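You operate a simulated robot arm through the tools that you are given. There is no shell and no other tool. Be economical: measure what you need, move in short steps, check, and stop when the job is done.

Carry out the task below with a simulated two-armed robot. There is one attempt and no reset: what you move stays moved.

TASK
Pick up the carton from the top of the rig one table with one hand, pass it to the other hand and put it on the top of the steel stand by the pump. Set down upright: carton.
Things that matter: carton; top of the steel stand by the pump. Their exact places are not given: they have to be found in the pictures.

The check looks at the end state, three seconds after you hand in, the way a careful person would. Anything else that was tipped, shoved, dropped, spilled or broken makes it a failure.

THE ROBOT
Two 7-joint arms with two-finger parallel grippers on one trunk, on a base that drives. Base frame: it is fixed to the floor where the robot stands at the start and does not move with it; the origin is under the middle of the robot, x ahead of it, y to its left, z up. Readings come in mm, degrees, newtons and seconds.
The left shoulder is at the start at [70, 188, 1090], the right one opposite. With the tool pointing down near the work surface each hand reaches from about 340 to 800 mm from the robot's upright axis, wherever it stands, measured 20 degrees to its own side. Places, roughly: top of the steel stand by the pump [-2100, 2400, 800]. Payload 3.91 kg a hand.
Tool frame (each hand has its own): the origin (TCP) lies between the finger pads and is the grasp point; the fingertips stand 30 mm ahead of it; z points along the fingers, y is the line along which they close. Largest opening 110 mm; finger width 20, thickness 10; the body of the gripper, 48 by 112 mm, starts 55 mm behind the TCP.
Orientation is that of the tool frame in the base frame, as a unit quaternion [x, y, z, w]. With the fingers straight down and closing along the base's y, the tool's x points along the base's -x, its y along +y and its z along -z.

THE INTERFACE
- The arms move only by the tool arm_command. It takes "left_commands", "right_commands" or both (then of equal length, played together; a hand with none holds still); each is a list of rows, each a list of 7 numbers: the shift along the tool's x, y, z in mm, then the turn, a rotation vector about the tool's x, y, z in rad, then the closure, from 0 (fully open) to 1 (shut). In form: [[tx, ty, tz, ax, ay, az, jaw], ...]. A call has 1 to 12 rows; each row shifts and turns the commanded pose from where the row before left it, along the tool's axes as they then stand. A row lasts 0.2 s, in which the tool goes at most 50 mm and 8.6 degrees; a call with a longer step from one row to the next is refused whole, and so is a gripper value outside its range. Where a pose cannot be reached the arm comes as near as it can. A force on the tool above 40 N (or 10 N above the force at the start of the call, whichever is more), or a blocked arm, ends the call early, and 0.2 s more pass. Each finger travels about 72 mm/s and halts on what it meets, pressing with about 27 N; the grip force reading is that of the motor and also rises with nothing between the fingers. The clock runs only during rows and for 0.2 s after the last one: add rows that do not move to give the fingers time. The reply holds the time, the measured pose of the TCP, the force on the tool along the base axes, the opening and the grip force, in the units named above and with some noise, with the torque about the TCP (base axes, N m) and any sound that the robot's microphone picked up.
- Cameras (640 x 400 px; columns grow to the right, rows downward): "scene" is now at [138.1, -16, 1323]; the picture's right is [-0.18, -0.98, 0.00], its down [-0.53, 0.10, -0.84] and it looks along [0.83, -0.15, -0.54] (base axes); focal length 263 px, centre (320, 200). "left" rides on the left gripper at [72, -17, -103] in its tool frame; the picture's right is [0.23, 0.97, 0.00], its down [-0.76, 0.18, -0.62] and it looks along [-0.61, 0.14, 0.78] (tool axes); focal length 222 px, centre (320, 200). "right" rides on the right gripper at [72, 17, -103] in its tool frame; the picture's right is [-0.23, 0.97, 0.00], its down [-0.76, -0.18, -0.62] and it looks along [-0.61, -0.14, 0.78] (tool axes); focal length 222 px, centre (320, 200).
- get_image(camera): a new picture of that camera. No time passes.
- lift_body(by): slides the trunk up (or, below 0, down) by that many mm; the arms and the scene camera ride with it, the base frame stays. It gives what a move gives, with no picture.
- drive_base(legs): drives the robot by 1 to 6 legs, each [ahead, turn to the left] in mm and degrees, along the robot's own axes; the way and the turn of a leg run together, so that a leg with both is an arc; at most 1500 mm and 180 degrees a leg. The arms and the cameras ride along, it lands a little off, and it stops where it bumps. It gives what a move gives.
- head_to(pan, tilt): turns the head with the scene camera to pan (to the left, within 86 degrees either way) and tilt (down, from -29 to 69), counted from straight ahead of the robot. It gives what a move gives.
- pixel_to_xyz(camera, pixels): there is no depth. For up to 12 entries [column, row, z] of the newest picture of that camera ("zoom" is the newest enlarged one), the place [x, y] in the base frame at which the ray of that pixel passes the height z, good to about 2 mm. No time passes.
- close_up(camera, box): a new picture of the part [left, top, right, bottom] of that camera's present view, enlarged. No time passes.
- hand_in(): hands the job in; it is judged then, once.

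Keep the steps short. Do not move on a guess: measure, check each grasp and each placing, and mend mistakes. In all there are 80 turns and 62 pictures (those below and enlarged ones count). Leave the grippers open and the arms clear of the work at the hand-in unless told otherwise, and finish with a single line.

The tools are called after "Request:" as a command line: name --argument value ..., lists and objects as JSON in quotes. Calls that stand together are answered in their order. arm_command: Moves the arms, as the interface text tells. Its arguments: {"type":"object","properties":{"left_commands":{"type":"array","items":{"type":"array","items":{"type":"number"}}},"right_commands":{"type":"array","items":{"type":"array","items":{"type":"number"}}}},"required":[]} The other tools are called the same way: lift_body (by) slides the trunk up or down; drive_base (legs) drives the base; head_to (pan, tilt) turns the head that bears the scene camera; get_image (camera) takes a picture; pixel_to_xyz (camera, pixels) gives the place at which the rays of pixels pass given heights; close_up (camera, box) takes an enlarged picture of a part of a camera's view; hand_in () hands the job in.

At the start:

```text
time: 0.0
left_tool_pos: [372.4, 107.2, 1073.7]
left_tool_rot: [0.0, 1.0, 0.0, -0.001]
left_wrist_force: [1.3, 0.1, -0.5]
left_torque: [-0.01, 0.0, -0.05]
left_grip_width: 110.0
left_grip_force: 0.1
right_tool_pos: [548.0, -315.8, 1131.2]
right_tool_rot: [0.0, 1.0, -0.001, 0.0]
right_wrist_force: [0.2, 0.7, 0.5]
right_torque: [0.02, 0.03, 0.03]
right_grip_width: 110.0
right_grip_force: 0.0
trunk travel left (down, up): [-600.0, 340.0]
robot x, y, heading: [3.3, -2.5, -0.0]
head pan, tilt: [-10.5, 32.7]
```

scene: 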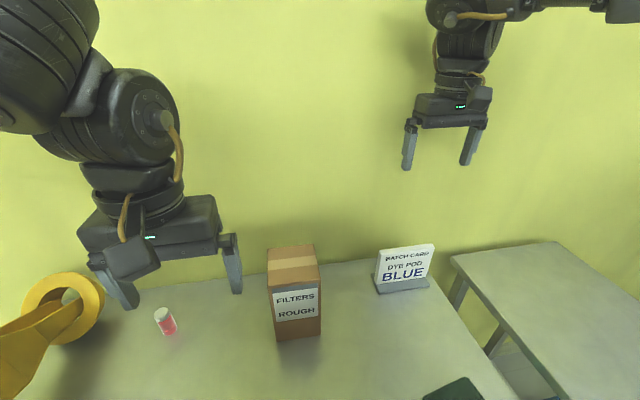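
right: 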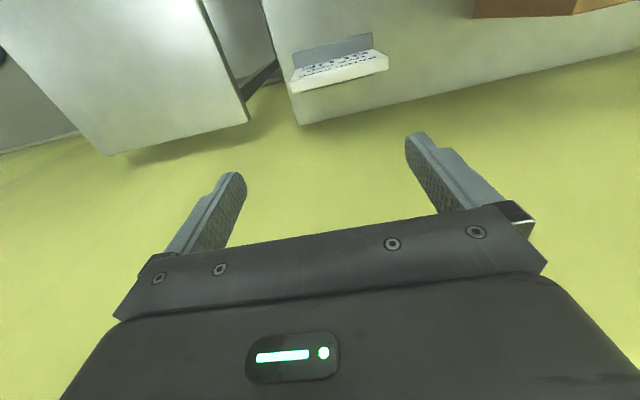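
left: 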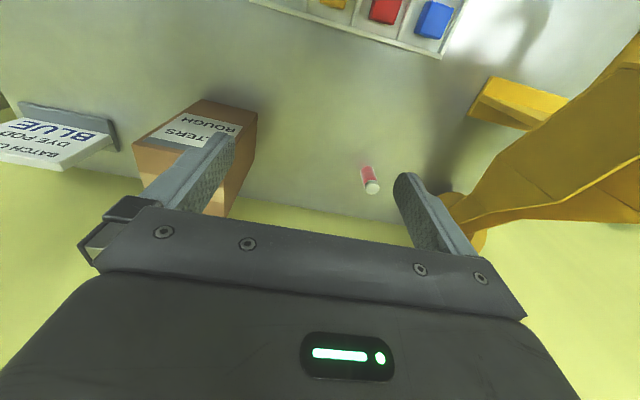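

I see a carton labelled FILTERS at about (295,290) in the scene, a card, a small pot, a tray and a yellow object. I look at the whole table by tilting the head down.

Request:
head_to --pan 0 --tilt 50

Request:
get_image --camera "scene"

```text
time: 0.8
left_tool_pos: [372.1, 106.4, 1073.2]
left_tool_rot: [0.0, 1.0, 0.0, 0.0]
left_wrist_force: [0.1, -0.3, -0.6]
left_torque: [0.03, 0.0, 0.01]
left_grip_width: 110.2
left_grip_force: 0.0
right_tool_pos: [548.0, -316.6, 1130.3]
right_tool_rot: [-0.001, 1.0, 0.0, 0.0]
right_wrist_force: [0.5, -0.6, -0.2]
right_torque: [0.01, 0.01, 0.01]
right_grip_width: 110.0
right_grip_force: 0.1
trunk travel left (down, up): [-600.0, 340.0]
robot x, y, heading: [-1.8, 1.6, -0.0]
head pan, tilt: [0.0, 50.0]
```

```text
58 pictures are left
```

scene: 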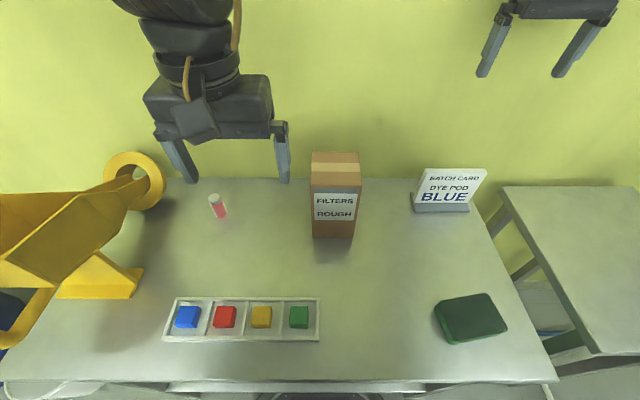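

The carton is at (335,195), clear of other objects. I find the table height by casting rays from both cameras on shared points (vial, carton corners).

Request:
pixel_to_xyz --camera "scene" --pixels '[[187, 308, 700], [187, 308, 800], [187, 308, 900], [313, 237, 700], [313, 237, 800], [313, 237, 900], [354, 238, 800], [311, 185, 1000], [360, 185, 1000], [312, 153, 1000], [358, 153, 1000], [320, 380, 800]]'

Request:
pixel_to_xyz --camera "left" --pixels '[[435, 15, 700], [435, 15, 800], [435, 15, 900], [203, 98, 900], [203, 98, 1000], [257, 112, 900], [257, 112, 1000], [134, 145, 900], [134, 145, 1000]]'

Request:
get_image --camera "left"

```text
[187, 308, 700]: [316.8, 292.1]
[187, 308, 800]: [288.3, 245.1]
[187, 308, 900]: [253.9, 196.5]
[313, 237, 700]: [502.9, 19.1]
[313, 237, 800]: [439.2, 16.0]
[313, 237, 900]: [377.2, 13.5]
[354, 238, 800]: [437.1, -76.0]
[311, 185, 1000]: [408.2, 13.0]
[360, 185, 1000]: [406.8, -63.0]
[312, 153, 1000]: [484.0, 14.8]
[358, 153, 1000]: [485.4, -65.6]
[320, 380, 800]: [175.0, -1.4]
```

```text
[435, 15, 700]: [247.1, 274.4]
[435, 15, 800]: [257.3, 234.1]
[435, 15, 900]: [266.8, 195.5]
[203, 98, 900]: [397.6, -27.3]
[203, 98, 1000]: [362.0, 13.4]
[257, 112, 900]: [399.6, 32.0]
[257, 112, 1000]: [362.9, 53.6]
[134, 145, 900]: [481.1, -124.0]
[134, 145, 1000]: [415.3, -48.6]
```

```text
57 pictures are left
```

left: 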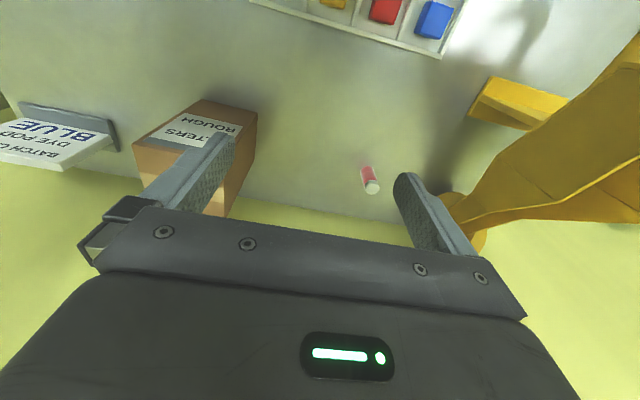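

Table height comes out near 800 mm, and the carton is about 88 wide, 85 deep and 160 tall. I take an enlarged view to measure its corners.

Request:
close_up --camera "scene" --box '[270, 140, 398, 250]'

```text
3.64 times, centred on (334, 195) of scene
```

zoom: 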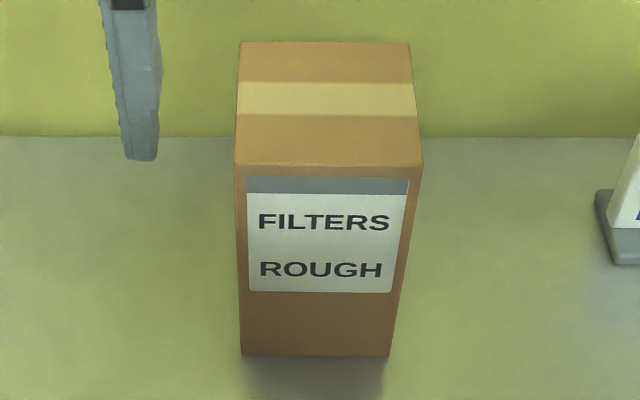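

Request:
pixel_to_xyz --camera "zoom" --pixels '[[241, 355, 800], [390, 357, 800], [241, 355, 780], [390, 357, 780], [235, 165, 980], [424, 165, 980], [235, 165, 960], [424, 165, 960], [240, 42, 960], [409, 42, 960], [240, 42, 980], [409, 42, 980]]'

```text
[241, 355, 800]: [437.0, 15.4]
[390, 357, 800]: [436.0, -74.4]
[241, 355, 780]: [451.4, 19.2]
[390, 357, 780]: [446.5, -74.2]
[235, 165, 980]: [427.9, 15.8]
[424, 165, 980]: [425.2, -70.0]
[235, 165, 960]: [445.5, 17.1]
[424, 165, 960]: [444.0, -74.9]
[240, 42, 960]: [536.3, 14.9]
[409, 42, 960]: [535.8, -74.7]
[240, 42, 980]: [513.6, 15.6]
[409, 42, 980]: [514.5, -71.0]
```

Carton: centre about (482, -29), 90 x 90, z 800–965, square to the base axes. Plan: the left hand grips it low from the front, tilted 30° below horizontal; the right hand then takes it from above. I back up 200 mm for reach, then pitch the left hand in free air.

Request:
drive_base --legs '[[-200, 0]]'

Request:
arm_command --left_commands '[[0, 0, 0, 0, -0.1496, 0, 0], [0, 0, 0, 0, -0.1496, 0, 0], [0, 0, 0, 0, -0.1496, 0, 0], [0, 0, 0, 0, -0.1496, 0, 0], [0, 0, 0, 0, -0.1496, 0, 0], [0, 0, 0, 0, -0.1496, 0, 0], [0, 0, 0, 0, -0.1496, 0, 0], [0, 0, 0, 0, 0, 0, 0]]'

```text
time: 2.4
left_tool_pos: [173.9, 105.5, 1074.6]
left_tool_rot: [0.002, 1.0, 0.001, 0.0]
left_wrist_force: [0.6, 0.6, 0.7]
left_torque: [0.0, -0.02, 0.03]
left_grip_width: 110.0
left_grip_force: 0.1
right_tool_pos: [348.8, -318.7, 1131.6]
right_tool_rot: [0.001, 1.0, 0.0, -0.001]
right_wrist_force: [0.2, -0.1, -0.2]
right_torque: [0.01, -0.03, -0.01]
right_grip_width: 110.0
right_grip_force: 0.0
trunk travel left (down, up): [-600.0, 340.0]
robot x, y, heading: [-197.8, 2.5, -0.1]
head pan, tilt: [0.0, 50.0]
```

```text
time: 4.2
left_tool_pos: [206.8, 84.8, 1056.3]
left_tool_rot: [0.003, 0.934, 0.0, 0.358]
left_wrist_force: [0.1, -0.7, -0.1]
left_torque: [0.01, -0.01, 0.01]
left_grip_width: 109.9
left_grip_force: 0.0
left hand out of reach, approached as far as the arm can: row 4, 5, 6, 7
right_tool_pos: [349.0, -319.4, 1129.5]
right_tool_rot: [0.003, 1.0, 0.0, -0.001]
right_wrist_force: [-0.1, -0.7, -0.1]
right_torque: [0.02, -0.02, 0.01]
right_grip_width: 110.0
right_grip_force: 0.0
trunk travel left (down, up): [-600.0, 340.0]
robot x, y, heading: [-198.8, 0.1, -0.2]
head pan, tilt: [0.0, 50.0]
```

The pitch stopped at about 42° because the hand is too near the trunk. I move it 160 mm forward and check the pose.

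Request:
arm_command --left_commands '[[-20, 0, 34.6, 0, 0, 0, 0], [-20, 0, 34.6, 0, 0, 0, 0], [-20, 0, 34.6, 0, 0, 0, 0], [-20, 0, 34.6, 0, 0, 0, 0], [0, 0, 0, 0, 0, 0, 0]]'

```text
time: 5.4
left_tool_pos: [356.4, 83.1, 1009.5]
left_tool_rot: [0.003, 0.933, 0.001, 0.359]
left_wrist_force: [0.2, -0.2, 0.8]
left_torque: [0.0, -0.05, -0.01]
left_grip_width: 110.2
left_grip_force: 0.1
right_tool_pos: [347.7, -318.1, 1131.5]
right_tool_rot: [0.003, 1.0, 0.0, 0.001]
right_wrist_force: [0.4, 0.4, -0.2]
right_torque: [0.0, -0.03, -0.01]
right_grip_width: 110.1
right_grip_force: 0.0
trunk travel left (down, up): [-600.0, 340.0]
robot x, y, heading: [-202.3, -2.5, -0.3]
head pan, tilt: [0.0, 50.0]
```

Pitch is now 42°, position (356,83,1009). I add 18° and shift toward the carton's y of -29.

Request:
arm_command --left_commands '[[0, -38, 0, 0, -0.11, 0, 0], [0, -38, 0, 0, -0.11, 0, 0], [0, -36, 0, 0, -0.1, 0, 0], [0, 0, 0, 0, 0, 0, 0]]'

```text
time: 6.4
left_tool_pos: [356.7, -26.8, 1008.4]
left_tool_rot: [0.002, 0.864, 0.0, 0.504]
left_wrist_force: [0.0, 0.8, 0.6]
left_torque: [0.03, 0.01, -0.06]
left_grip_width: 109.6
left_grip_force: 0.1
right_tool_pos: [349.0, -316.6, 1129.7]
right_tool_rot: [0.001, 1.0, 0.0, 0.0]
right_wrist_force: [-0.6, 0.8, 0.7]
right_torque: [-0.02, 0.03, 0.0]
right_grip_width: 109.9
right_grip_force: 0.0
trunk travel left (down, up): [-600.0, 340.0]
robot x, y, heading: [-198.6, 3.2, -0.4]
head pan, tilt: [0.0, 50.0]
```

Pitch is 60.5°, as wanted. I lower the hand straight down in front of the carton to z about 866, staying at x≈368.

Request:
arm_command --left_commands '[[29.5, 0, 19.8, 0, 0, 0, 0], [29.5, 0, 19.8, 0, 0, 0, 0], [29.5, 0, 19.8, 0, 0, 0, 0], [29.5, 0, 19.8, 0, 0, 0, 0], [0, 0, 0, 0, 0, 0, 0]]'

Request:
get_image --camera "left"

Request:
get_image --camera "scene"

```text
time: 7.6
left_tool_pos: [366.5, -25.7, 866.3]
left_tool_rot: [0.001, 0.864, 0.001, 0.504]
left_wrist_force: [-0.2, 0.7, -0.8]
left_torque: [0.02, 0.02, 0.01]
left_grip_width: 110.0
left_grip_force: 0.1
right_tool_pos: [347.3, -318.2, 1130.8]
right_tool_rot: [0.002, 1.0, 0.0, 0.0]
right_wrist_force: [0.4, -0.4, 0.5]
right_torque: [0.0, 0.02, 0.03]
right_grip_width: 109.9
right_grip_force: 0.0
trunk travel left (down, up): [-600.0, 340.0]
robot x, y, heading: [-193.1, 0.9, -0.4]
head pan, tilt: [0.0, 50.0]
```

```text
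55 pictures are left
```

left: 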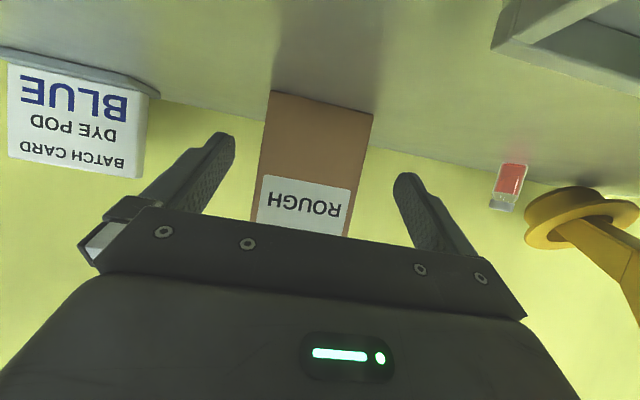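

```text
54 pictures are left
```

scene: 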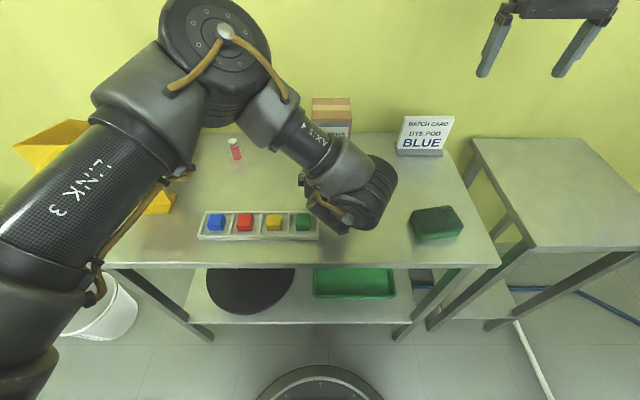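

The hand is in front of the carton and the carton sits between the fingers. I check the lateral alignment with the carton's bottom front edge (272,90)–(372,114).

Request:
pixel_to_xyz --camera "left" --pixels '[[272, 91, 800], [372, 114, 800], [272, 91, 795], [372, 114, 795]]'

```text
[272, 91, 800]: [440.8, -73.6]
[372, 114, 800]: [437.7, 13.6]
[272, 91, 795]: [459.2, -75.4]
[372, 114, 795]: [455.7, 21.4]
```

Carton spans y -74…15 (centre -29), front at x≈439. I shift -3 mm in y and advance 102 mm horizontally so the pads straddle it.

Request:
arm_command --left_commands '[[0, -3, 0, 0, 0, 0, 0], [-12.6, 0, 22.2, 0, 0, 0, 0], [-12.6, 0, 22.2, 0, 0, 0, 0], [-12.6, 0, 22.2, 0, 0, 0, 0], [-12.6, 0, 22.2, 0, 0, 0, 0], [0, 0, 0, 0, 0, 0, 0]]'

Request:
get_image --camera "left"

```text
time: 9.0
left_tool_pos: [469.6, -28.9, 867.1]
left_tool_rot: [0.002, 0.865, 0.0, 0.502]
left_wrist_force: [-0.1, -0.5, 0.2]
left_torque: [0.01, 0.0, -0.01]
left_grip_width: 110.0
left_grip_force: 0.1
right_tool_pos: [347.5, -318.5, 1131.2]
right_tool_rot: [0.003, 1.0, 0.0, 0.001]
right_wrist_force: [-1.0, -0.4, 0.1]
right_torque: [-0.01, -0.02, 0.01]
right_grip_width: 109.6
right_grip_force: 0.1
trunk travel left (down, up): [-600.0, 340.0]
robot x, y, heading: [-199.8, -0.9, -0.2]
head pan, tilt: [0.0, 50.0]
```

```text
53 pictures are left
```

left: 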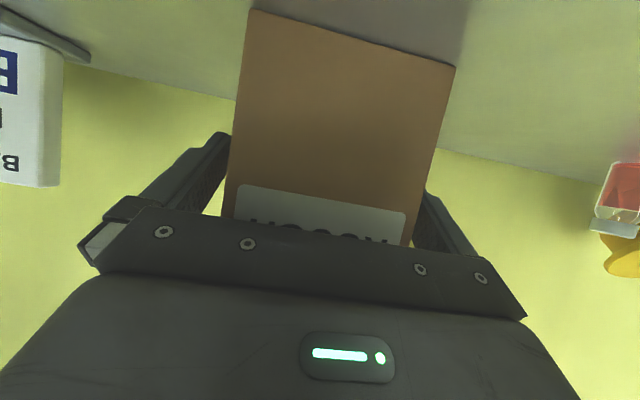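

The carton is between the pads with no contact force. I close the left hand.

Request:
arm_command --left_commands '[[0, 0, 0, 0, 0, 0, 0.3], [0, 0, 0, 0, 0, 0, 0.6], [0, 0, 0, 0, 0, 0, 1], [0, 0, 0, 0, 0, 0, 1]]'

```text
time: 10.0
left_tool_pos: [468.8, -29.0, 866.5]
left_tool_rot: [0.002, 0.865, 0.0, 0.502]
left_wrist_force: [1.4, 1.1, -1.1]
left_torque: [-0.04, -0.06, 0.03]
left_grip_width: 89.8
left_grip_force: 27.1
right_tool_pos: [348.6, -318.7, 1130.5]
right_tool_rot: [0.002, 1.0, 0.0, 0.0]
right_wrist_force: [-0.2, -0.3, -0.6]
right_torque: [0.0, -0.01, 0.01]
right_grip_width: 109.8
right_grip_force: 0.0
trunk travel left (down, up): [-600.0, 340.0]
robot x, y, heading: [-195.8, 1.5, -0.3]
head pan, tilt: [0.0, 50.0]
```

Gripped at 89.8 mm with 27 N. I lift straight up, first 20 mm then to 100 mm, and read the weight.

Request:
arm_command --left_commands '[[-8.7, 0, -5, 0, 0, 0, 1], [-8.7, 0, -5, 0, 0, 0, 1], [-17.4, 0, -9.9, 0, 0, 0, 1], [-17.4, 0, -9.9, 0, 0, 0, 1], [-17.4, 0, -9.9, 0, 0, 0, 1], [-17.4, 0, -9.9, 0, 0, 0, 1], [0, 0, 0, 0, 0, 0, 1]]'

Request:
get_image --camera "scene"

Request:
get_image --camera "left"

```text
time: 11.6
left_tool_pos: [468.9, -31.2, 966.9]
left_tool_rot: [0.002, 0.865, 0.0, 0.502]
left_wrist_force: [-0.2, -0.4, -2.7]
left_torque: [-0.02, 0.03, 0.0]
left_grip_width: 89.7
left_grip_force: 26.8
right_tool_pos: [348.4, -318.9, 1129.0]
right_tool_rot: [0.002, 1.0, 0.0, -0.001]
right_wrist_force: [-0.1, -0.4, -0.7]
right_torque: [-0.02, 0.01, 0.02]
right_grip_width: 110.1
right_grip_force: 0.1
trunk travel left (down, up): [-600.0, 340.0]
robot x, y, heading: [-200.7, -0.3, -0.1]
head pan, tilt: [0.0, 50.0]
```

```text
52 pictures are left
```

scene: 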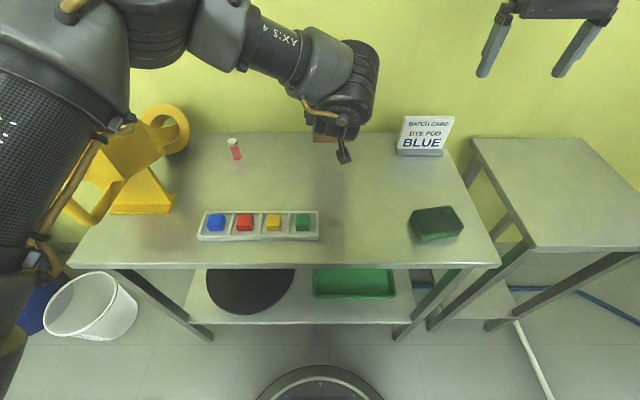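

```text
51 pictures are left
```

left: 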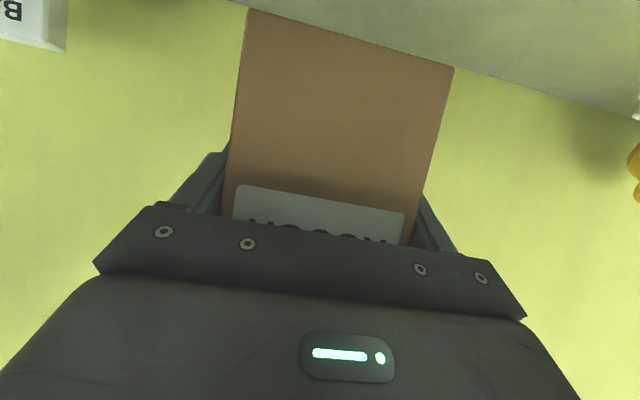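

The carton is held firmly and hangs unchanged (about 0.25 kg). I back away 300 mm from the table for room, then raise the right hand and bring it forward on its own side.

Request:
drive_base --legs '[[-300, 0]]'

Request:
arm_command --right_commands '[[0, 0, -35, 0, 0, 0, 0], [0, 0, -35, 0, 0, 0, 0], [-45, 0, 0, 0, 0, 0, 0], [-45, 0, 0, 0, 0, 0, 0], [-44, 0, 0, 0, 0, 0, 0], [0, 45, 0, 0, 0, 0, 0], [0, 45, 0, 0, 0, 0, 0], [0, 45, 0, 0, 0, 0, 0], [0, 0, 0, 0, 0, 0, 0]]'

Request:
head_to --pan -5 --tilt 25

Request:
get_image --camera "scene"

Request:
get_image --camera "right"

```text
time: 13.6
left_tool_pos: [169.9, -29.1, 965.8]
left_tool_rot: [0.002, 0.865, 0.0, 0.502]
left_wrist_force: [-0.7, 1.0, -2.0]
left_torque: [-0.01, 0.03, 0.0]
left_grip_width: 89.8
left_grip_force: 27.0
right_tool_pos: [49.9, -315.9, 1129.7]
right_tool_rot: [0.0, 1.0, 0.0, 0.0]
right_wrist_force: [0.0, -0.4, 0.1]
right_torque: [-0.03, 0.01, -0.03]
right_grip_width: 110.0
right_grip_force: 0.0
trunk travel left (down, up): [-600.0, 340.0]
robot x, y, heading: [-496.6, 1.1, -0.0]
head pan, tilt: [0.0, 50.0]
```

```text
time: 15.6
left_tool_pos: [170.6, -28.9, 967.2]
left_tool_rot: [0.002, 0.864, 0.001, 0.503]
left_wrist_force: [-0.4, -0.3, -1.2]
left_torque: [-0.01, 0.04, 0.03]
left_grip_width: 90.0
left_grip_force: 27.1
right_tool_pos: [110.3, -160.4, 1124.7]
right_tool_rot: [0.002, 1.0, 0.001, 0.001]
right_wrist_force: [0.3, 0.6, -0.1]
right_torque: [0.02, 0.0, -0.04]
right_grip_width: 110.0
right_grip_force: 0.0
right hand out of reach, approached as far as the arm can: row 2, 3, 4, 5
trunk travel left (down, up): [-600.0, 340.0]
robot x, y, heading: [-500.0, 2.1, -0.2]
head pan, tilt: [0.0, 50.0]
```

```text
time: 16.5
left_tool_pos: [171.1, -27.6, 966.5]
left_tool_rot: [0.001, 0.865, 0.001, 0.503]
left_wrist_force: [0.1, -0.1, -1.3]
left_torque: [0.02, 0.04, -0.01]
left_grip_width: 89.7
left_grip_force: 27.2
right_tool_pos: [111.2, -157.3, 1124.2]
right_tool_rot: [0.001, 1.0, 0.0, 0.0]
right_wrist_force: [-0.4, 0.0, -0.5]
right_torque: [0.02, -0.01, -0.01]
right_grip_width: 110.1
right_grip_force: 0.0
trunk travel left (down, up): [-600.0, 340.0]
robot x, y, heading: [-498.8, -0.7, -0.3]
head pan, tilt: [-5.0, 25.0]
```

```text
50 pictures are left
```

scene: 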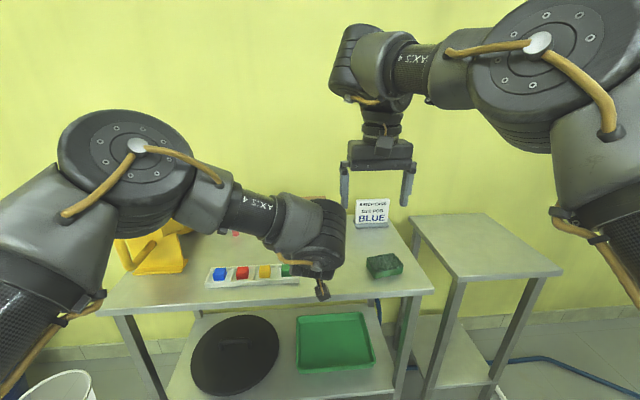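

```text
49 pictures are left
```

right: 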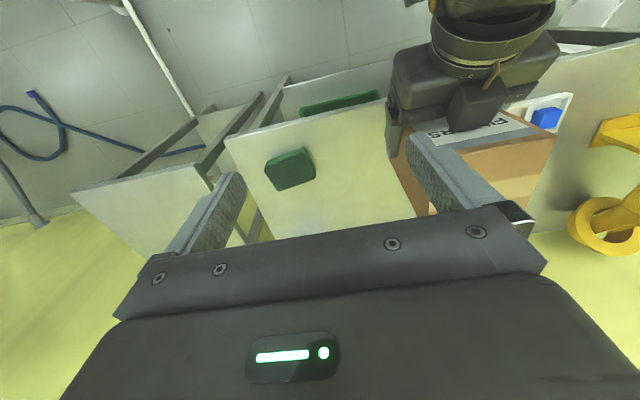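

The right hand is at its forward limit at this height. I back further from the table and bring the carton 60 mm nearer and 100 mm lower so both hands reach comfortably.

Request:
drive_base --legs '[[-250, 0]]'

Request:
arm_command --left_commands '[[29.2, 0, -0.6, 0, 0, 0, 1], [29.2, 0, -0.6, 0, 0, 0, 1], [29.2, 0, -0.6, 0, 0, 0, 1], [29.2, 0, -0.6, 0, 0, 0, 1], [0, 0, 0, 0, 0, 0, 1]]'

Request:
get_image --camera "right"

```text
time: 18.4
left_tool_pos: [-84.4, -25.7, 966.9]
left_tool_rot: [0.001, 0.865, 0.001, 0.502]
left_wrist_force: [-0.2, 0.0, -2.4]
left_torque: [-0.01, 0.02, 0.02]
left_grip_width: 89.8
left_grip_force: 26.9
right_tool_pos: [-144.2, -156.5, 1124.8]
right_tool_rot: [0.0, 1.0, 0.0, 0.0]
right_wrist_force: [0.1, -1.1, 0.0]
right_torque: [0.02, 0.02, -0.04]
right_grip_width: 110.1
right_grip_force: 0.0
trunk travel left (down, up): [-600.0, 340.0]
robot x, y, heading: [-750.8, 2.1, -0.1]
head pan, tilt: [-5.0, 25.0]
```

```text
time: 19.6
left_tool_pos: [-144.9, -25.9, 866.0]
left_tool_rot: [0.001, 0.864, 0.001, 0.503]
left_wrist_force: [0.0, 0.0, -1.9]
left_torque: [0.0, 0.04, 0.01]
left_grip_width: 90.0
left_grip_force: 26.9
right_tool_pos: [-143.3, -158.5, 1124.3]
right_tool_rot: [0.001, 1.0, 0.0, 0.0]
right_wrist_force: [-0.3, -0.1, -0.2]
right_torque: [0.01, 0.0, -0.01]
right_grip_width: 109.9
right_grip_force: 0.1
trunk travel left (down, up): [-600.0, 340.0]
robot x, y, heading: [-753.8, 1.3, -0.1]
head pan, tilt: [-5.0, 25.0]
```

```text
48 pictures are left
```

right: 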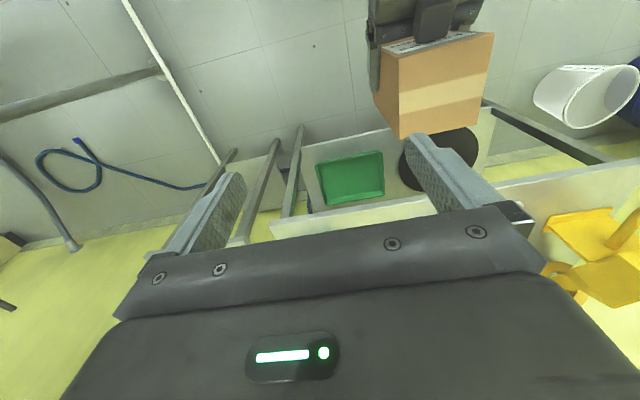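

The carton top is clearly visible in the right camera. I move the right hand over it at the present height and check the top corners.

Request:
pixel_to_xyz --camera "right" --pixels '[[386, 54, 965], [493, 33, 965], [484, 125, 965], [400, 138, 965]]'

Request:
arm_command --right_commands '[[-5, 33, 0, 0, 0, 0, 0], [-5, 33, 0, 0, 0, 0, 0], [0, 33, 0, 0, 0, 0, 0], [0, 33, 0, 0, 0, 0, 0], [0, 0, 0, 0, 0, 0, 0]]'

Request:
get_image --camera "right"

Request:
get_image --camera "scene"

```text
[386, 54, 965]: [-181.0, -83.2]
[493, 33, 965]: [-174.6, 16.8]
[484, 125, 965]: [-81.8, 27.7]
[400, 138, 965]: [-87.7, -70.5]
```

```text
time: 20.8
left_tool_pos: [-143.9, -26.8, 865.2]
left_tool_rot: [0.001, 0.865, 0.002, 0.503]
left_wrist_force: [0.3, -0.8, -1.9]
left_torque: [-0.02, 0.04, -0.02]
left_grip_width: 89.9
left_grip_force: 27.2
right_tool_pos: [-148.0, -53.3, 1119.8]
right_tool_rot: [0.001, 1.0, 0.002, 0.001]
right_wrist_force: [0.4, -0.1, 0.9]
right_torque: [0.04, 0.01, 0.01]
right_grip_width: 110.0
right_grip_force: 0.1
right hand out of reach, approached as far as the arm can: row 2, 3, 4
trunk travel left (down, up): [-600.0, 340.0]
robot x, y, heading: [-752.1, 4.0, 0.1]
head pan, tilt: [-5.0, 25.0]
```

```text
47 pictures are left
```

right: 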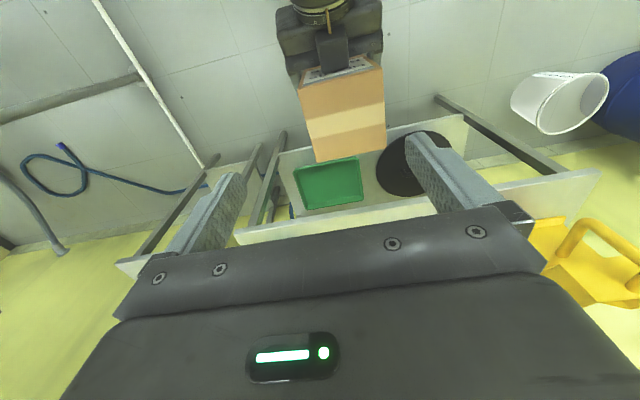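

```text
46 pictures are left
```

scene: 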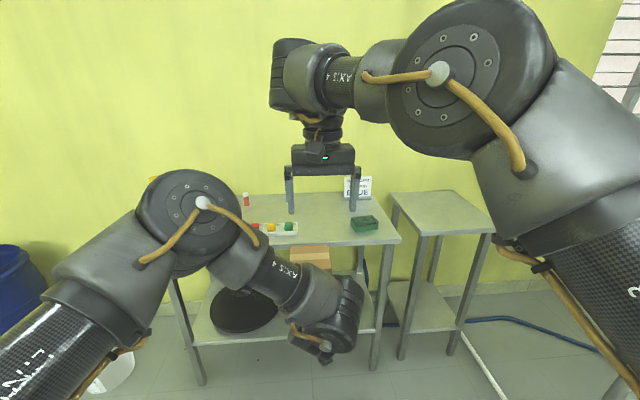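

The arms are clear of each other. I lower 60 mm (tips still 65 mm above the carton) and shift to the carton's centre.

Request:
pixel_to_xyz --camera "right" --pixels '[[299, 89, 965], [382, 67, 965], [386, 151, 965], [315, 163, 965]]'

Request:
arm_command --right_commands '[[0, 0, 30, 0, 0, 0, 0], [0, 0, 30, 0, 0, 0, 0], [-8, 13, 0, 0, 0, 0, 0], [-9, 13, 0, 0, 0, 0, 0], [0, 0, 0, 0, 0, 0, 0]]'

Request:
get_image --camera "right"

```text
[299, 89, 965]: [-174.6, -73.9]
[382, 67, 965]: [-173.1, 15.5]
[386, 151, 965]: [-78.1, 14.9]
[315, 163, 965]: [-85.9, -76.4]
```

```text
time: 22.0
left_tool_pos: [-143.7, -26.7, 865.4]
left_tool_rot: [0.001, 0.865, 0.002, 0.503]
left_wrist_force: [-0.9, -0.3, -1.9]
left_torque: [0.01, 0.03, -0.03]
left_grip_width: 89.7
left_grip_force: 27.1
right_tool_pos: [-131.5, -25.8, 1060.0]
right_tool_rot: [0.001, 1.0, 0.001, 0.001]
right_wrist_force: [0.0, 0.4, -0.4]
right_torque: [-0.02, 0.0, 0.02]
right_grip_width: 110.1
right_grip_force: 0.1
trunk travel left (down, up): [-600.0, 340.0]
robot x, y, heading: [-756.5, 1.8, 0.1]
head pan, tilt: [-5.0, 25.0]
```

```text
45 pictures are left
```

right: 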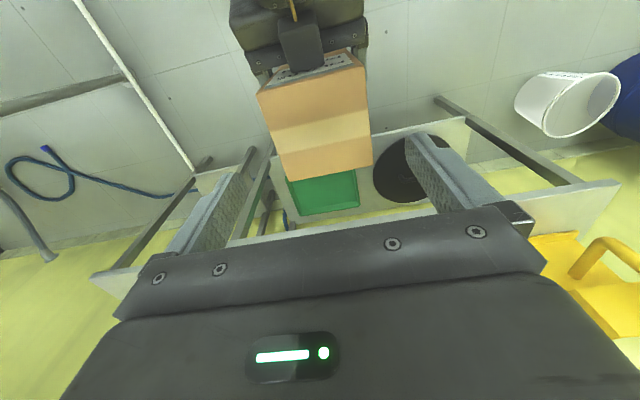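

Request:
pixel_to_xyz --camera "right" --pixels '[[258, 94, 965], [365, 68, 965], [372, 165, 965], [282, 180, 965]]'

```text
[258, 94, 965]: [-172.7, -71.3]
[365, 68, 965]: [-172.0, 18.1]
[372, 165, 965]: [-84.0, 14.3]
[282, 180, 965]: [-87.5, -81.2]
```

Carton centre over (-129,-29), square. I shift 2 mm and descend to just straddle the top, in gentle steps.

Request:
arm_command --right_commands '[[-2, -2.5, 0, 0, 0, 0, 0], [0, 0, 30, 0, 0, 0, 0], [0, 0, 25, 0, 0, 0, 0], [0, 0, 20, 0, 0, 0, 0], [0, 0, 0, 0, 0, 0, 0]]'

Request:
get_image --camera "right"

Request:
get_image --camera "scene"

```text
time: 23.2
left_tool_pos: [-143.9, -25.6, 865.9]
left_tool_rot: [0.0, 0.865, 0.001, 0.502]
left_wrist_force: [0.1, 0.6, -1.9]
left_torque: [0.02, 0.02, -0.02]
left_grip_width: 89.9
left_grip_force: 27.5
right_tool_pos: [-129.8, -25.4, 986.0]
right_tool_rot: [0.0, 1.0, -0.001, 0.0]
right_wrist_force: [-0.4, -0.4, -0.6]
right_torque: [-0.01, -0.05, -0.01]
right_grip_width: 109.9
right_grip_force: 0.1
trunk travel left (down, up): [-600.0, 340.0]
robot x, y, heading: [-755.1, 5.0, 0.1]
head pan, tilt: [-5.0, 25.0]
```

```text
44 pictures are left
```

right: 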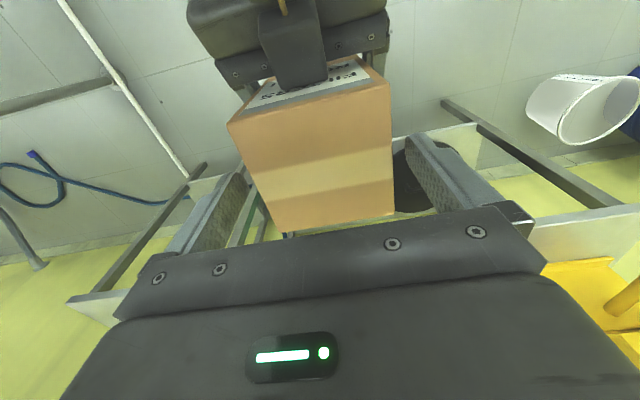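

```text
43 pictures are left
```

scene: 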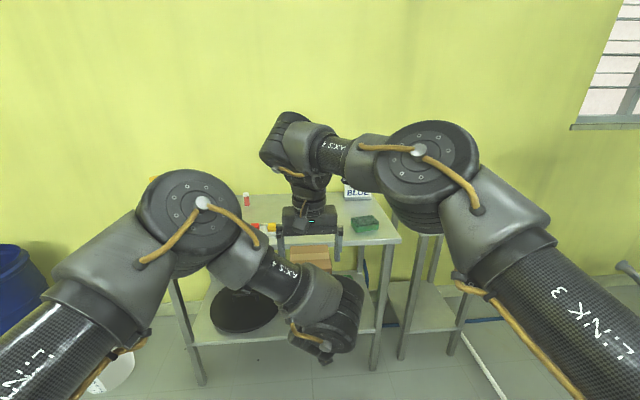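

Both hands read the same y (-25.5), and the carton looks centred between the right fingers. I descend 50 mm more, slowly.

Request:
arm_command --right_commands '[[0, 0, 12, 0, 0, 0, 0], [0, 0, 13, 0, 0, 0, 0], [0, 0, 13, 0, 0, 0, 0], [0, 0, 12, 0, 0, 0, 0], [0, 0, 0, 0, 0, 0, 0]]'

Request:
get_image --camera "right"

```text
time: 24.4
left_tool_pos: [-143.7, -25.7, 864.4]
left_tool_rot: [0.001, 0.865, 0.001, 0.503]
left_wrist_force: [0.2, -0.6, -2.1]
left_torque: [0.0, 0.06, 0.02]
left_grip_width: 90.0
left_grip_force: 27.5
right_tool_pos: [-130.5, -27.7, 935.6]
right_tool_rot: [0.0, 1.0, 0.0, -0.001]
right_wrist_force: [0.1, 0.2, -0.1]
right_torque: [0.01, -0.01, 0.0]
right_grip_width: 110.0
right_grip_force: 0.0
trunk travel left (down, up): [-600.0, 340.0]
robot x, y, heading: [-751.8, 1.1, 0.1]
head pan, tilt: [-5.0, 25.0]
```

```text
42 pictures are left
```

right: 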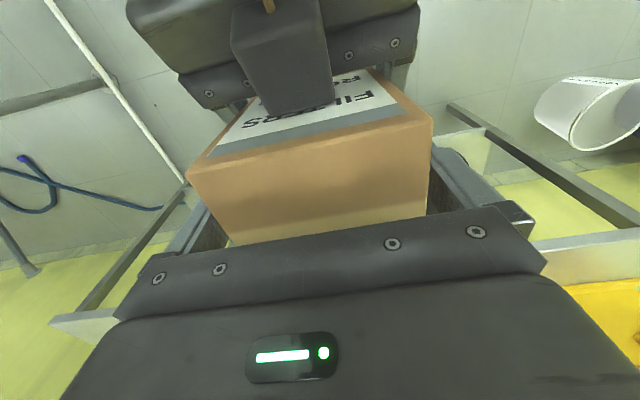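

No contact, fingers on both sides of the carton. I close the right hand while the left keeps holding.

Request:
arm_command --right_commands '[[0, 0, 0, 0, 0, 0, 0.3], [0, 0, 0, 0, 0, 0, 0.6], [0, 0, 0, 0, 0, 0, 1], [0, 0, 0, 0, 0, 0, 1]]'

```text
time: 25.4
left_tool_pos: [-143.4, -26.9, 864.9]
left_tool_rot: [0.001, 0.865, 0.001, 0.503]
left_wrist_force: [-1.9, -13.6, 0.7]
left_torque: [0.81, -0.1, -0.15]
left_grip_width: 89.8
left_grip_force: 26.8
right_tool_pos: [-130.5, -26.5, 935.3]
right_tool_rot: [-0.002, 1.0, 0.001, -0.001]
right_wrist_force: [2.5, 14.7, -2.4]
right_torque: [0.2, -0.03, 0.0]
right_grip_width: 89.7
right_grip_force: 26.9
trunk travel left (down, up): [-600.0, 340.0]
robot x, y, heading: [-753.1, 2.7, 0.4]
head pan, tilt: [-5.0, 25.0]
```

Right gripped at 89.7 mm; there's a 14 N sideways strain between the hands. I ease the right hand 1 mm toward +y to relieve it.

Request:
arm_command --right_commands '[[0, 1, 0, 0, 0, 0, 1], [0, 0, 0, 0, 0, 0, 1]]'

```text
time: 26.0
left_tool_pos: [-144.7, -26.2, 865.5]
left_tool_rot: [0.0, 0.864, 0.001, 0.503]
left_wrist_force: [-7.9, -13.7, 6.1]
left_torque: [0.3, -0.74, -0.35]
left_grip_width: 89.8
left_grip_force: 26.9
right_tool_pos: [-131.4, -27.1, 936.0]
right_tool_rot: [0.0, 1.0, 0.0, -0.001]
right_wrist_force: [8.1, 13.0, -6.0]
right_torque: [0.58, 0.13, 0.21]
right_grip_width: 89.6
right_grip_force: 27.6
trunk travel left (down, up): [-600.0, 340.0]
robot x, y, heading: [-751.1, -1.4, 0.1]
head pan, tilt: [-5.0, 25.0]
```

The remaining strain is small. I now open the left hand and watch the right hand take the weight.

Request:
arm_command --left_commands '[[0, 0, 0, 0, 0, 0, 0.5], [0, 0, 0, 0, 0, 0, 0], [0, 0, 0, 0, 0, 0, 0]]' --right_commands '[[0, 0, 0, 0, 0, 0, 1], [0, 0, 0, 0, 0, 0, 1], [0, 0, 0, 0, 0, 0, 1]]'

Request:
get_image --camera "left"

```text
time: 26.8
left_tool_pos: [-144.2, -25.7, 865.9]
left_tool_rot: [0.0, 0.864, 0.002, 0.503]
left_wrist_force: [-3.8, 2.4, -0.4]
left_torque: [-0.1, -0.24, -0.1]
left_grip_width: 110.1
left_grip_force: 0.0
right_tool_pos: [-131.0, -26.8, 934.6]
right_tool_rot: [0.001, 1.0, 0.0, -0.001]
right_wrist_force: [2.6, -0.7, 0.3]
right_torque: [0.0, 0.03, 0.07]
right_grip_width: 90.0
right_grip_force: 26.9
trunk travel left (down, up): [-600.0, 340.0]
robot x, y, heading: [-755.1, 3.2, -0.1]
head pan, tilt: [-5.0, 25.0]
```

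```text
41 pictures are left
```

left: 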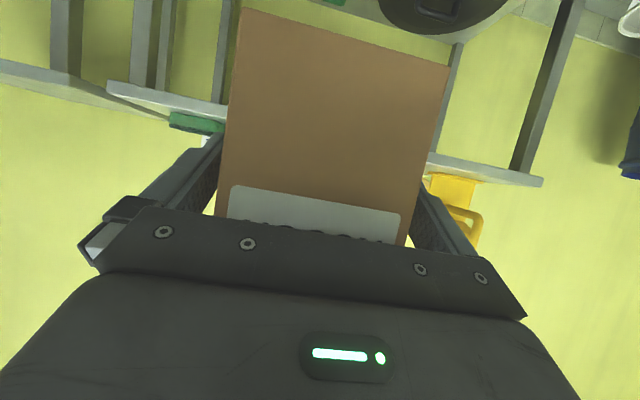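

The right hand holds the carton. I retract the left hand straight back along its fingers, then move it aside.

Request:
arm_command --left_commands '[[0, 0, -10, 0, 0, 0, 0], [0, 0, -20, 0, 0, 0, 0], [0, 0, -30, 0, 0, 0, 0], [0, 0, -30, 0, 0, 0, 0], [0, 0, -30, 0, 0, 0, 0], [0, 40, 0, 0, 0, 0, 0], [0, 40, 0, 0, 0, 0, 0], [0, 40, 0, 0, 0, 0, 0], [0, 40, 0, 0, 0, 0, 0], [0, 0, 0, 0, 0, 0, 0]]'

Request:
get_image --camera "scene"

Request:
get_image --camera "right"

```text
time: 29.0
left_tool_pos: [-237.9, 141.1, 932.7]
left_tool_rot: [0.001, 0.865, 0.001, 0.502]
left_wrist_force: [0.1, 0.7, 0.1]
left_torque: [0.01, 0.01, 0.02]
left_grip_width: 110.2
left_grip_force: 0.1
left hand out of reach, approached as far as the arm can: row 5
right_tool_pos: [-131.2, -28.2, 934.8]
right_tool_rot: [0.001, 1.0, 0.0, -0.001]
right_wrist_force: [0.2, -0.3, 0.4]
right_torque: [0.0, 0.03, -0.02]
right_grip_width: 89.5
right_grip_force: 26.8
trunk travel left (down, up): [-600.0, 340.0]
robot x, y, heading: [-754.5, -1.3, 0.0]
head pan, tilt: [-5.0, 25.0]
```

```text
40 pictures are left
```

scene: 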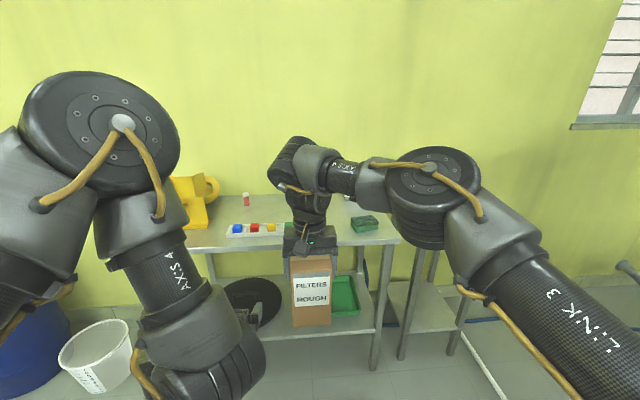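

```text
39 pictures are left
```

right: 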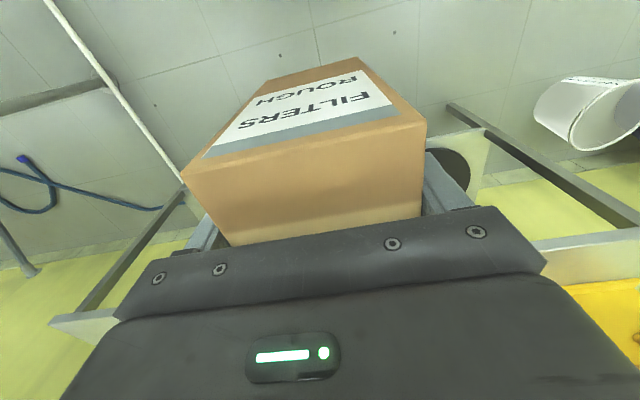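

Handover done: the carton hangs upright in the right hand. I look left toward the stand before driving.

Request:
head_to --pan 80 --tilt 20

Request:
get_image --camera "scene"

```text
time: 30.6
left_tool_pos: [-237.0, 141.7, 932.1]
left_tool_rot: [0.002, 0.865, 0.001, 0.502]
left_wrist_force: [0.0, -0.2, 0.3]
left_torque: [-0.02, 0.03, 0.03]
left_grip_width: 110.0
left_grip_force: 0.0
right_tool_pos: [-131.1, -27.2, 936.1]
right_tool_rot: [-0.001, 1.0, -0.001, -0.002]
right_wrist_force: [1.1, -0.3, 0.1]
right_torque: [-0.02, 0.01, -0.01]
right_grip_width: 89.9
right_grip_force: 26.9
trunk travel left (down, up): [-600.0, 340.0]
robot x, y, heading: [-750.9, 0.7, 0.3]
head pan, tilt: [80.0, 20.0]
```

```text
38 pictures are left
```

scene: 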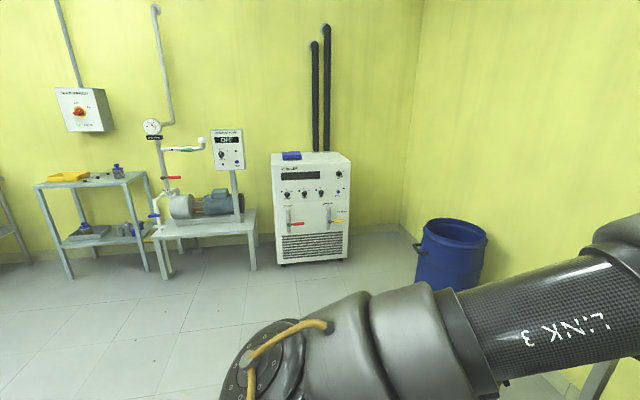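

The steel stand with a yellow tray and bottles is at (90,180), left of the pump. I raise the trunk 150 mm for clearance and turn 100° left in place, where there's free floor.

Request:
lift_body --by 150

Request:
drive_base --legs '[[0, 100]]'

Request:
head_to --pan 20 --tilt 20

Request:
get_image --camera "scene"

```text
time: 32.3
left_tool_pos: [-237.1, 140.4, 1081.5]
left_tool_rot: [0.001, 0.865, 0.001, 0.502]
left_wrist_force: [-0.5, 0.2, 0.2]
left_torque: [-0.01, 0.0, -0.04]
left_grip_width: 110.2
left_grip_force: 0.1
right_tool_pos: [-130.1, -27.5, 1085.1]
right_tool_rot: [0.001, 1.0, 0.0, -0.001]
right_wrist_force: [0.0, 0.1, -1.8]
right_torque: [0.01, 0.02, -0.01]
right_grip_width: 89.8
right_grip_force: 27.0
trunk travel left (down, up): [-750.0, 190.0]
robot x, y, heading: [-752.0, 2.8, 0.1]
head pan, tilt: [80.0, 20.0]
```

```text
time: 36.9
left_tool_pos: [-973.2, 487.8, 1081.1]
left_tool_rot: [0.658, -0.561, -0.383, -0.325]
left_wrist_force: [-0.3, -0.7, -0.4]
left_torque: [-0.03, -0.01, 0.0]
left_grip_width: 110.1
left_grip_force: 0.2
right_tool_pos: [-822.8, 618.6, 1085.1]
right_tool_rot: [0.762, -0.648, 0.001, 0.001]
right_wrist_force: [0.2, -0.3, -1.5]
right_torque: [-0.03, 0.01, -0.02]
right_grip_width: 90.0
right_grip_force: 27.3
trunk travel left (down, up): [-750.0, 190.0]
robot x, y, heading: [-752.6, 5.0, 99.3]
head pan, tilt: [80.0, 20.0]
```

```text
time: 38.2
left_tool_pos: [-973.1, 486.9, 1082.0]
left_tool_rot: [0.658, -0.561, -0.383, -0.325]
left_wrist_force: [-0.4, 0.1, 0.5]
left_torque: [-0.02, 0.01, 0.02]
left_grip_width: 110.0
left_grip_force: 0.0
right_tool_pos: [-823.0, 619.7, 1085.8]
right_tool_rot: [0.761, -0.648, 0.001, 0.0]
right_wrist_force: [0.1, -0.1, -1.8]
right_torque: [-0.02, 0.02, -0.01]
right_grip_width: 90.0
right_grip_force: 27.1
trunk travel left (down, up): [-750.0, 190.0]
robot x, y, heading: [-754.1, 0.8, 99.1]
head pan, tilt: [20.0, 20.0]
```

```text
37 pictures are left
```

scene: 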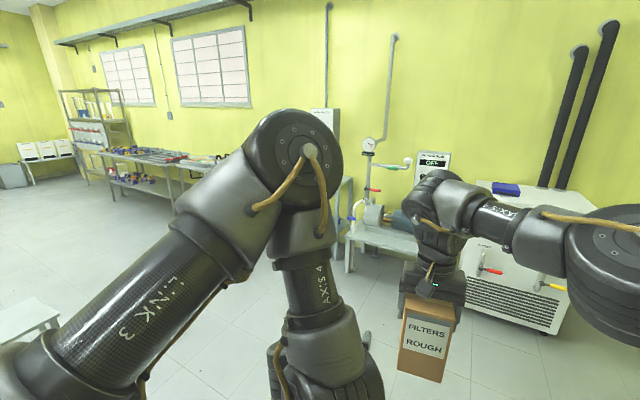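

The left arm hides the view. I turn another 40° to face the path and look.

Request:
drive_base --legs '[[0, 40]]'

Request:
head_to --pan -8 --tilt 25

Request:
get_image --camera "scene"

```text
time: 40.4
left_tool_pos: [-1229.6, 238.8, 1081.3]
left_tool_rot: [0.809, -0.307, -0.47, -0.177]
left_wrist_force: [1.1, 0.1, -0.5]
left_torque: [0.0, -0.02, -0.01]
left_grip_width: 110.1
left_grip_force: 0.0
right_tool_pos: [-1198.4, 434.9, 1084.9]
right_tool_rot: [0.935, -0.354, 0.0, 0.0]
right_wrist_force: [-0.6, -0.5, -2.9]
right_torque: [0.04, -0.04, 0.0]
right_grip_width: 89.9
right_grip_force: 27.1
trunk travel left (down, up): [-750.0, 190.0]
robot x, y, heading: [-753.3, -0.0, 138.5]
head pan, tilt: [20.0, 20.0]
```

```text
time: 41.4
left_tool_pos: [-1229.0, 239.0, 1081.0]
left_tool_rot: [0.809, -0.307, -0.47, -0.177]
left_wrist_force: [-0.2, -0.2, -0.2]
left_torque: [0.01, -0.05, -0.02]
left_grip_width: 110.0
left_grip_force: 0.1
right_tool_pos: [-1198.5, 433.9, 1086.0]
right_tool_rot: [0.935, -0.354, 0.0, -0.001]
right_wrist_force: [0.0, 0.6, -2.3]
right_torque: [0.01, -0.04, 0.0]
right_grip_width: 90.0
right_grip_force: 27.4
trunk travel left (down, up): [-750.0, 190.0]
robot x, y, heading: [-752.7, -1.9, 138.2]
head pan, tilt: [-8.0, 25.0]
```

```text
36 pictures are left
```

scene: 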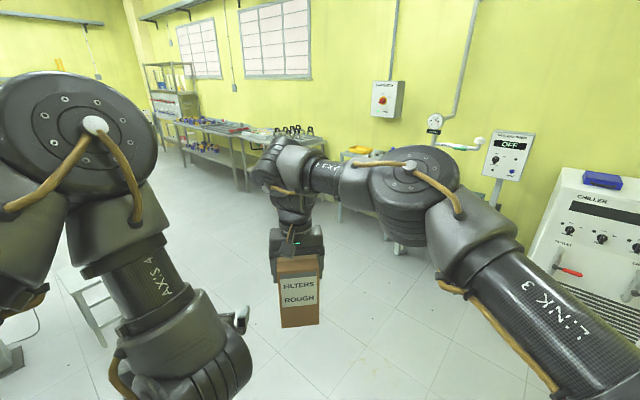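

A low stool stands at (85,295) on the left. I measure its feet and the floor lines to plan a clear path.

Request:
pixel_to_xyz --camera "scene" --pixels '[[104, 345, 0], [120, 318, 0], [57, 275, 450], [240, 190, 0], [340, 222, 0], [397, 253, 0], [350, 152, 800]]'

```text
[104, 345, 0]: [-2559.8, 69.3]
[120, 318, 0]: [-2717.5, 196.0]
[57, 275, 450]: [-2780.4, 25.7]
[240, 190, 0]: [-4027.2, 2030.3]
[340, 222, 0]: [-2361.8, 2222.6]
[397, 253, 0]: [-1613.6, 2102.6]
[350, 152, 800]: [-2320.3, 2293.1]
```

The path is clear. I drive 1500 mm ahead, then turn 48° right to face the stand, and look.

Request:
drive_base --legs '[[1500, 0], [0, -47]]'

Request:
head_to --pan 10 --tilt 25

Request:
get_image --camera "scene"

```text
time: 51.0
left_tool_pos: [-2029.4, 1518.5, 1081.4]
left_tool_rot: [0.618, -0.604, -0.36, -0.35]
left_wrist_force: [-0.8, -0.4, -0.1]
left_torque: [0.0, -0.01, 0.0]
left_grip_width: 109.9
left_grip_force: 0.1
right_tool_pos: [-1864.8, 1628.6, 1085.8]
right_tool_rot: [0.715, -0.699, 0.001, 0.0]
right_wrist_force: [0.6, -0.1, -1.2]
right_torque: [-0.01, -0.03, 0.04]
right_grip_width: 89.6
right_grip_force: 27.0
trunk travel left (down, up): [-750.0, 190.0]
robot x, y, heading: [-1880.7, 1010.9, 91.3]
head pan, tilt: [-8.0, 25.0]
```

```text
time: 51.8
left_tool_pos: [-2029.0, 1518.8, 1080.6]
left_tool_rot: [0.618, -0.605, -0.361, -0.35]
left_wrist_force: [-0.2, -0.1, -0.1]
left_torque: [0.01, -0.01, -0.02]
left_grip_width: 110.0
left_grip_force: 0.0
right_tool_pos: [-1864.9, 1628.8, 1085.8]
right_tool_rot: [0.715, -0.699, 0.0, 0.001]
right_wrist_force: [-0.3, 0.1, -2.1]
right_torque: [-0.01, -0.02, 0.02]
right_grip_width: 90.2
right_grip_force: 27.2
trunk travel left (down, up): [-750.0, 190.0]
robot x, y, heading: [-1876.6, 1007.2, 91.4]
head pan, tilt: [10.0, 25.0]
```

```text
35 pictures are left
```

scene: 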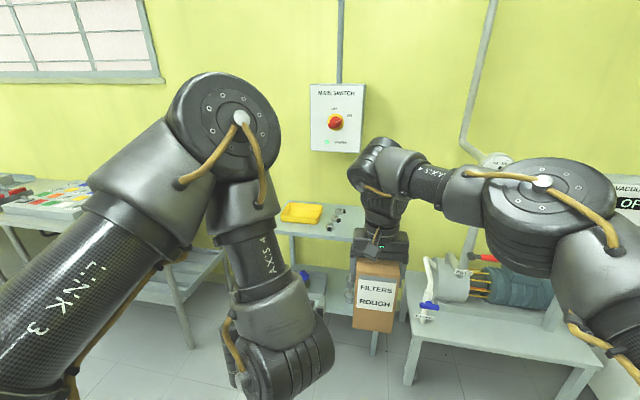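

The stand top is partly hidden by the left arm. I move the left hand outward and down, and use the right wrist camera to see the stand.

Request:
arm_command --left_commands '[[0, 45, 0, 0, 0, 0, 0], [0, 45, 0, 0, 0, 0, 0], [0, 45, 0, 0, 0, 0, 0], [0, 45, 0, 0, 0, 0, 0], [39, 0, 22, 0, 0, 0, 0], [39, 0, 22, 0, 0, 0, 0], [39, 0, 22, 0, 0, 0, 0], [39, 0, 22, 0, 0, 0, 0], [0, 0, 0, 0, 0, 0, 0]]'

Request:
get_image --camera "right"

Request:
get_image --camera "scene"

```text
time: 53.8
left_tool_pos: [-2184.7, 1510.2, 915.1]
left_tool_rot: [0.619, -0.603, -0.362, -0.35]
left_wrist_force: [-0.1, -0.1, 1.3]
left_torque: [0.0, -0.04, -0.01]
left_grip_width: 110.2
left_grip_force: 0.2
left hand out of reach, approached as far as the arm can: row 2, 4, 6, 8
right_tool_pos: [-1868.9, 1627.9, 1085.2]
right_tool_rot: [0.716, -0.698, 0.0, 0.0]
right_wrist_force: [-0.6, -0.3, -2.4]
right_torque: [0.02, -0.02, -0.01]
right_grip_width: 89.8
right_grip_force: 27.3
trunk travel left (down, up): [-750.0, 190.0]
robot x, y, heading: [-1878.3, 1007.3, 91.2]
head pan, tilt: [10.0, 25.0]
```

```text
34 pictures are left
```

right: 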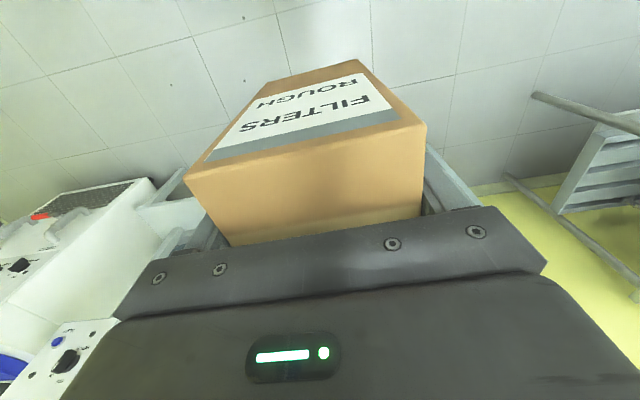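

```text
33 pictures are left
```

scene: 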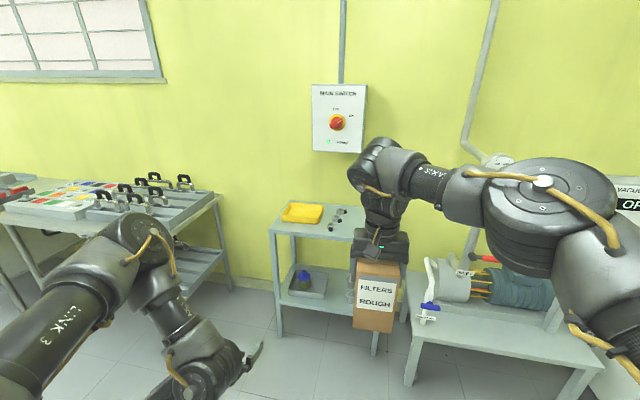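

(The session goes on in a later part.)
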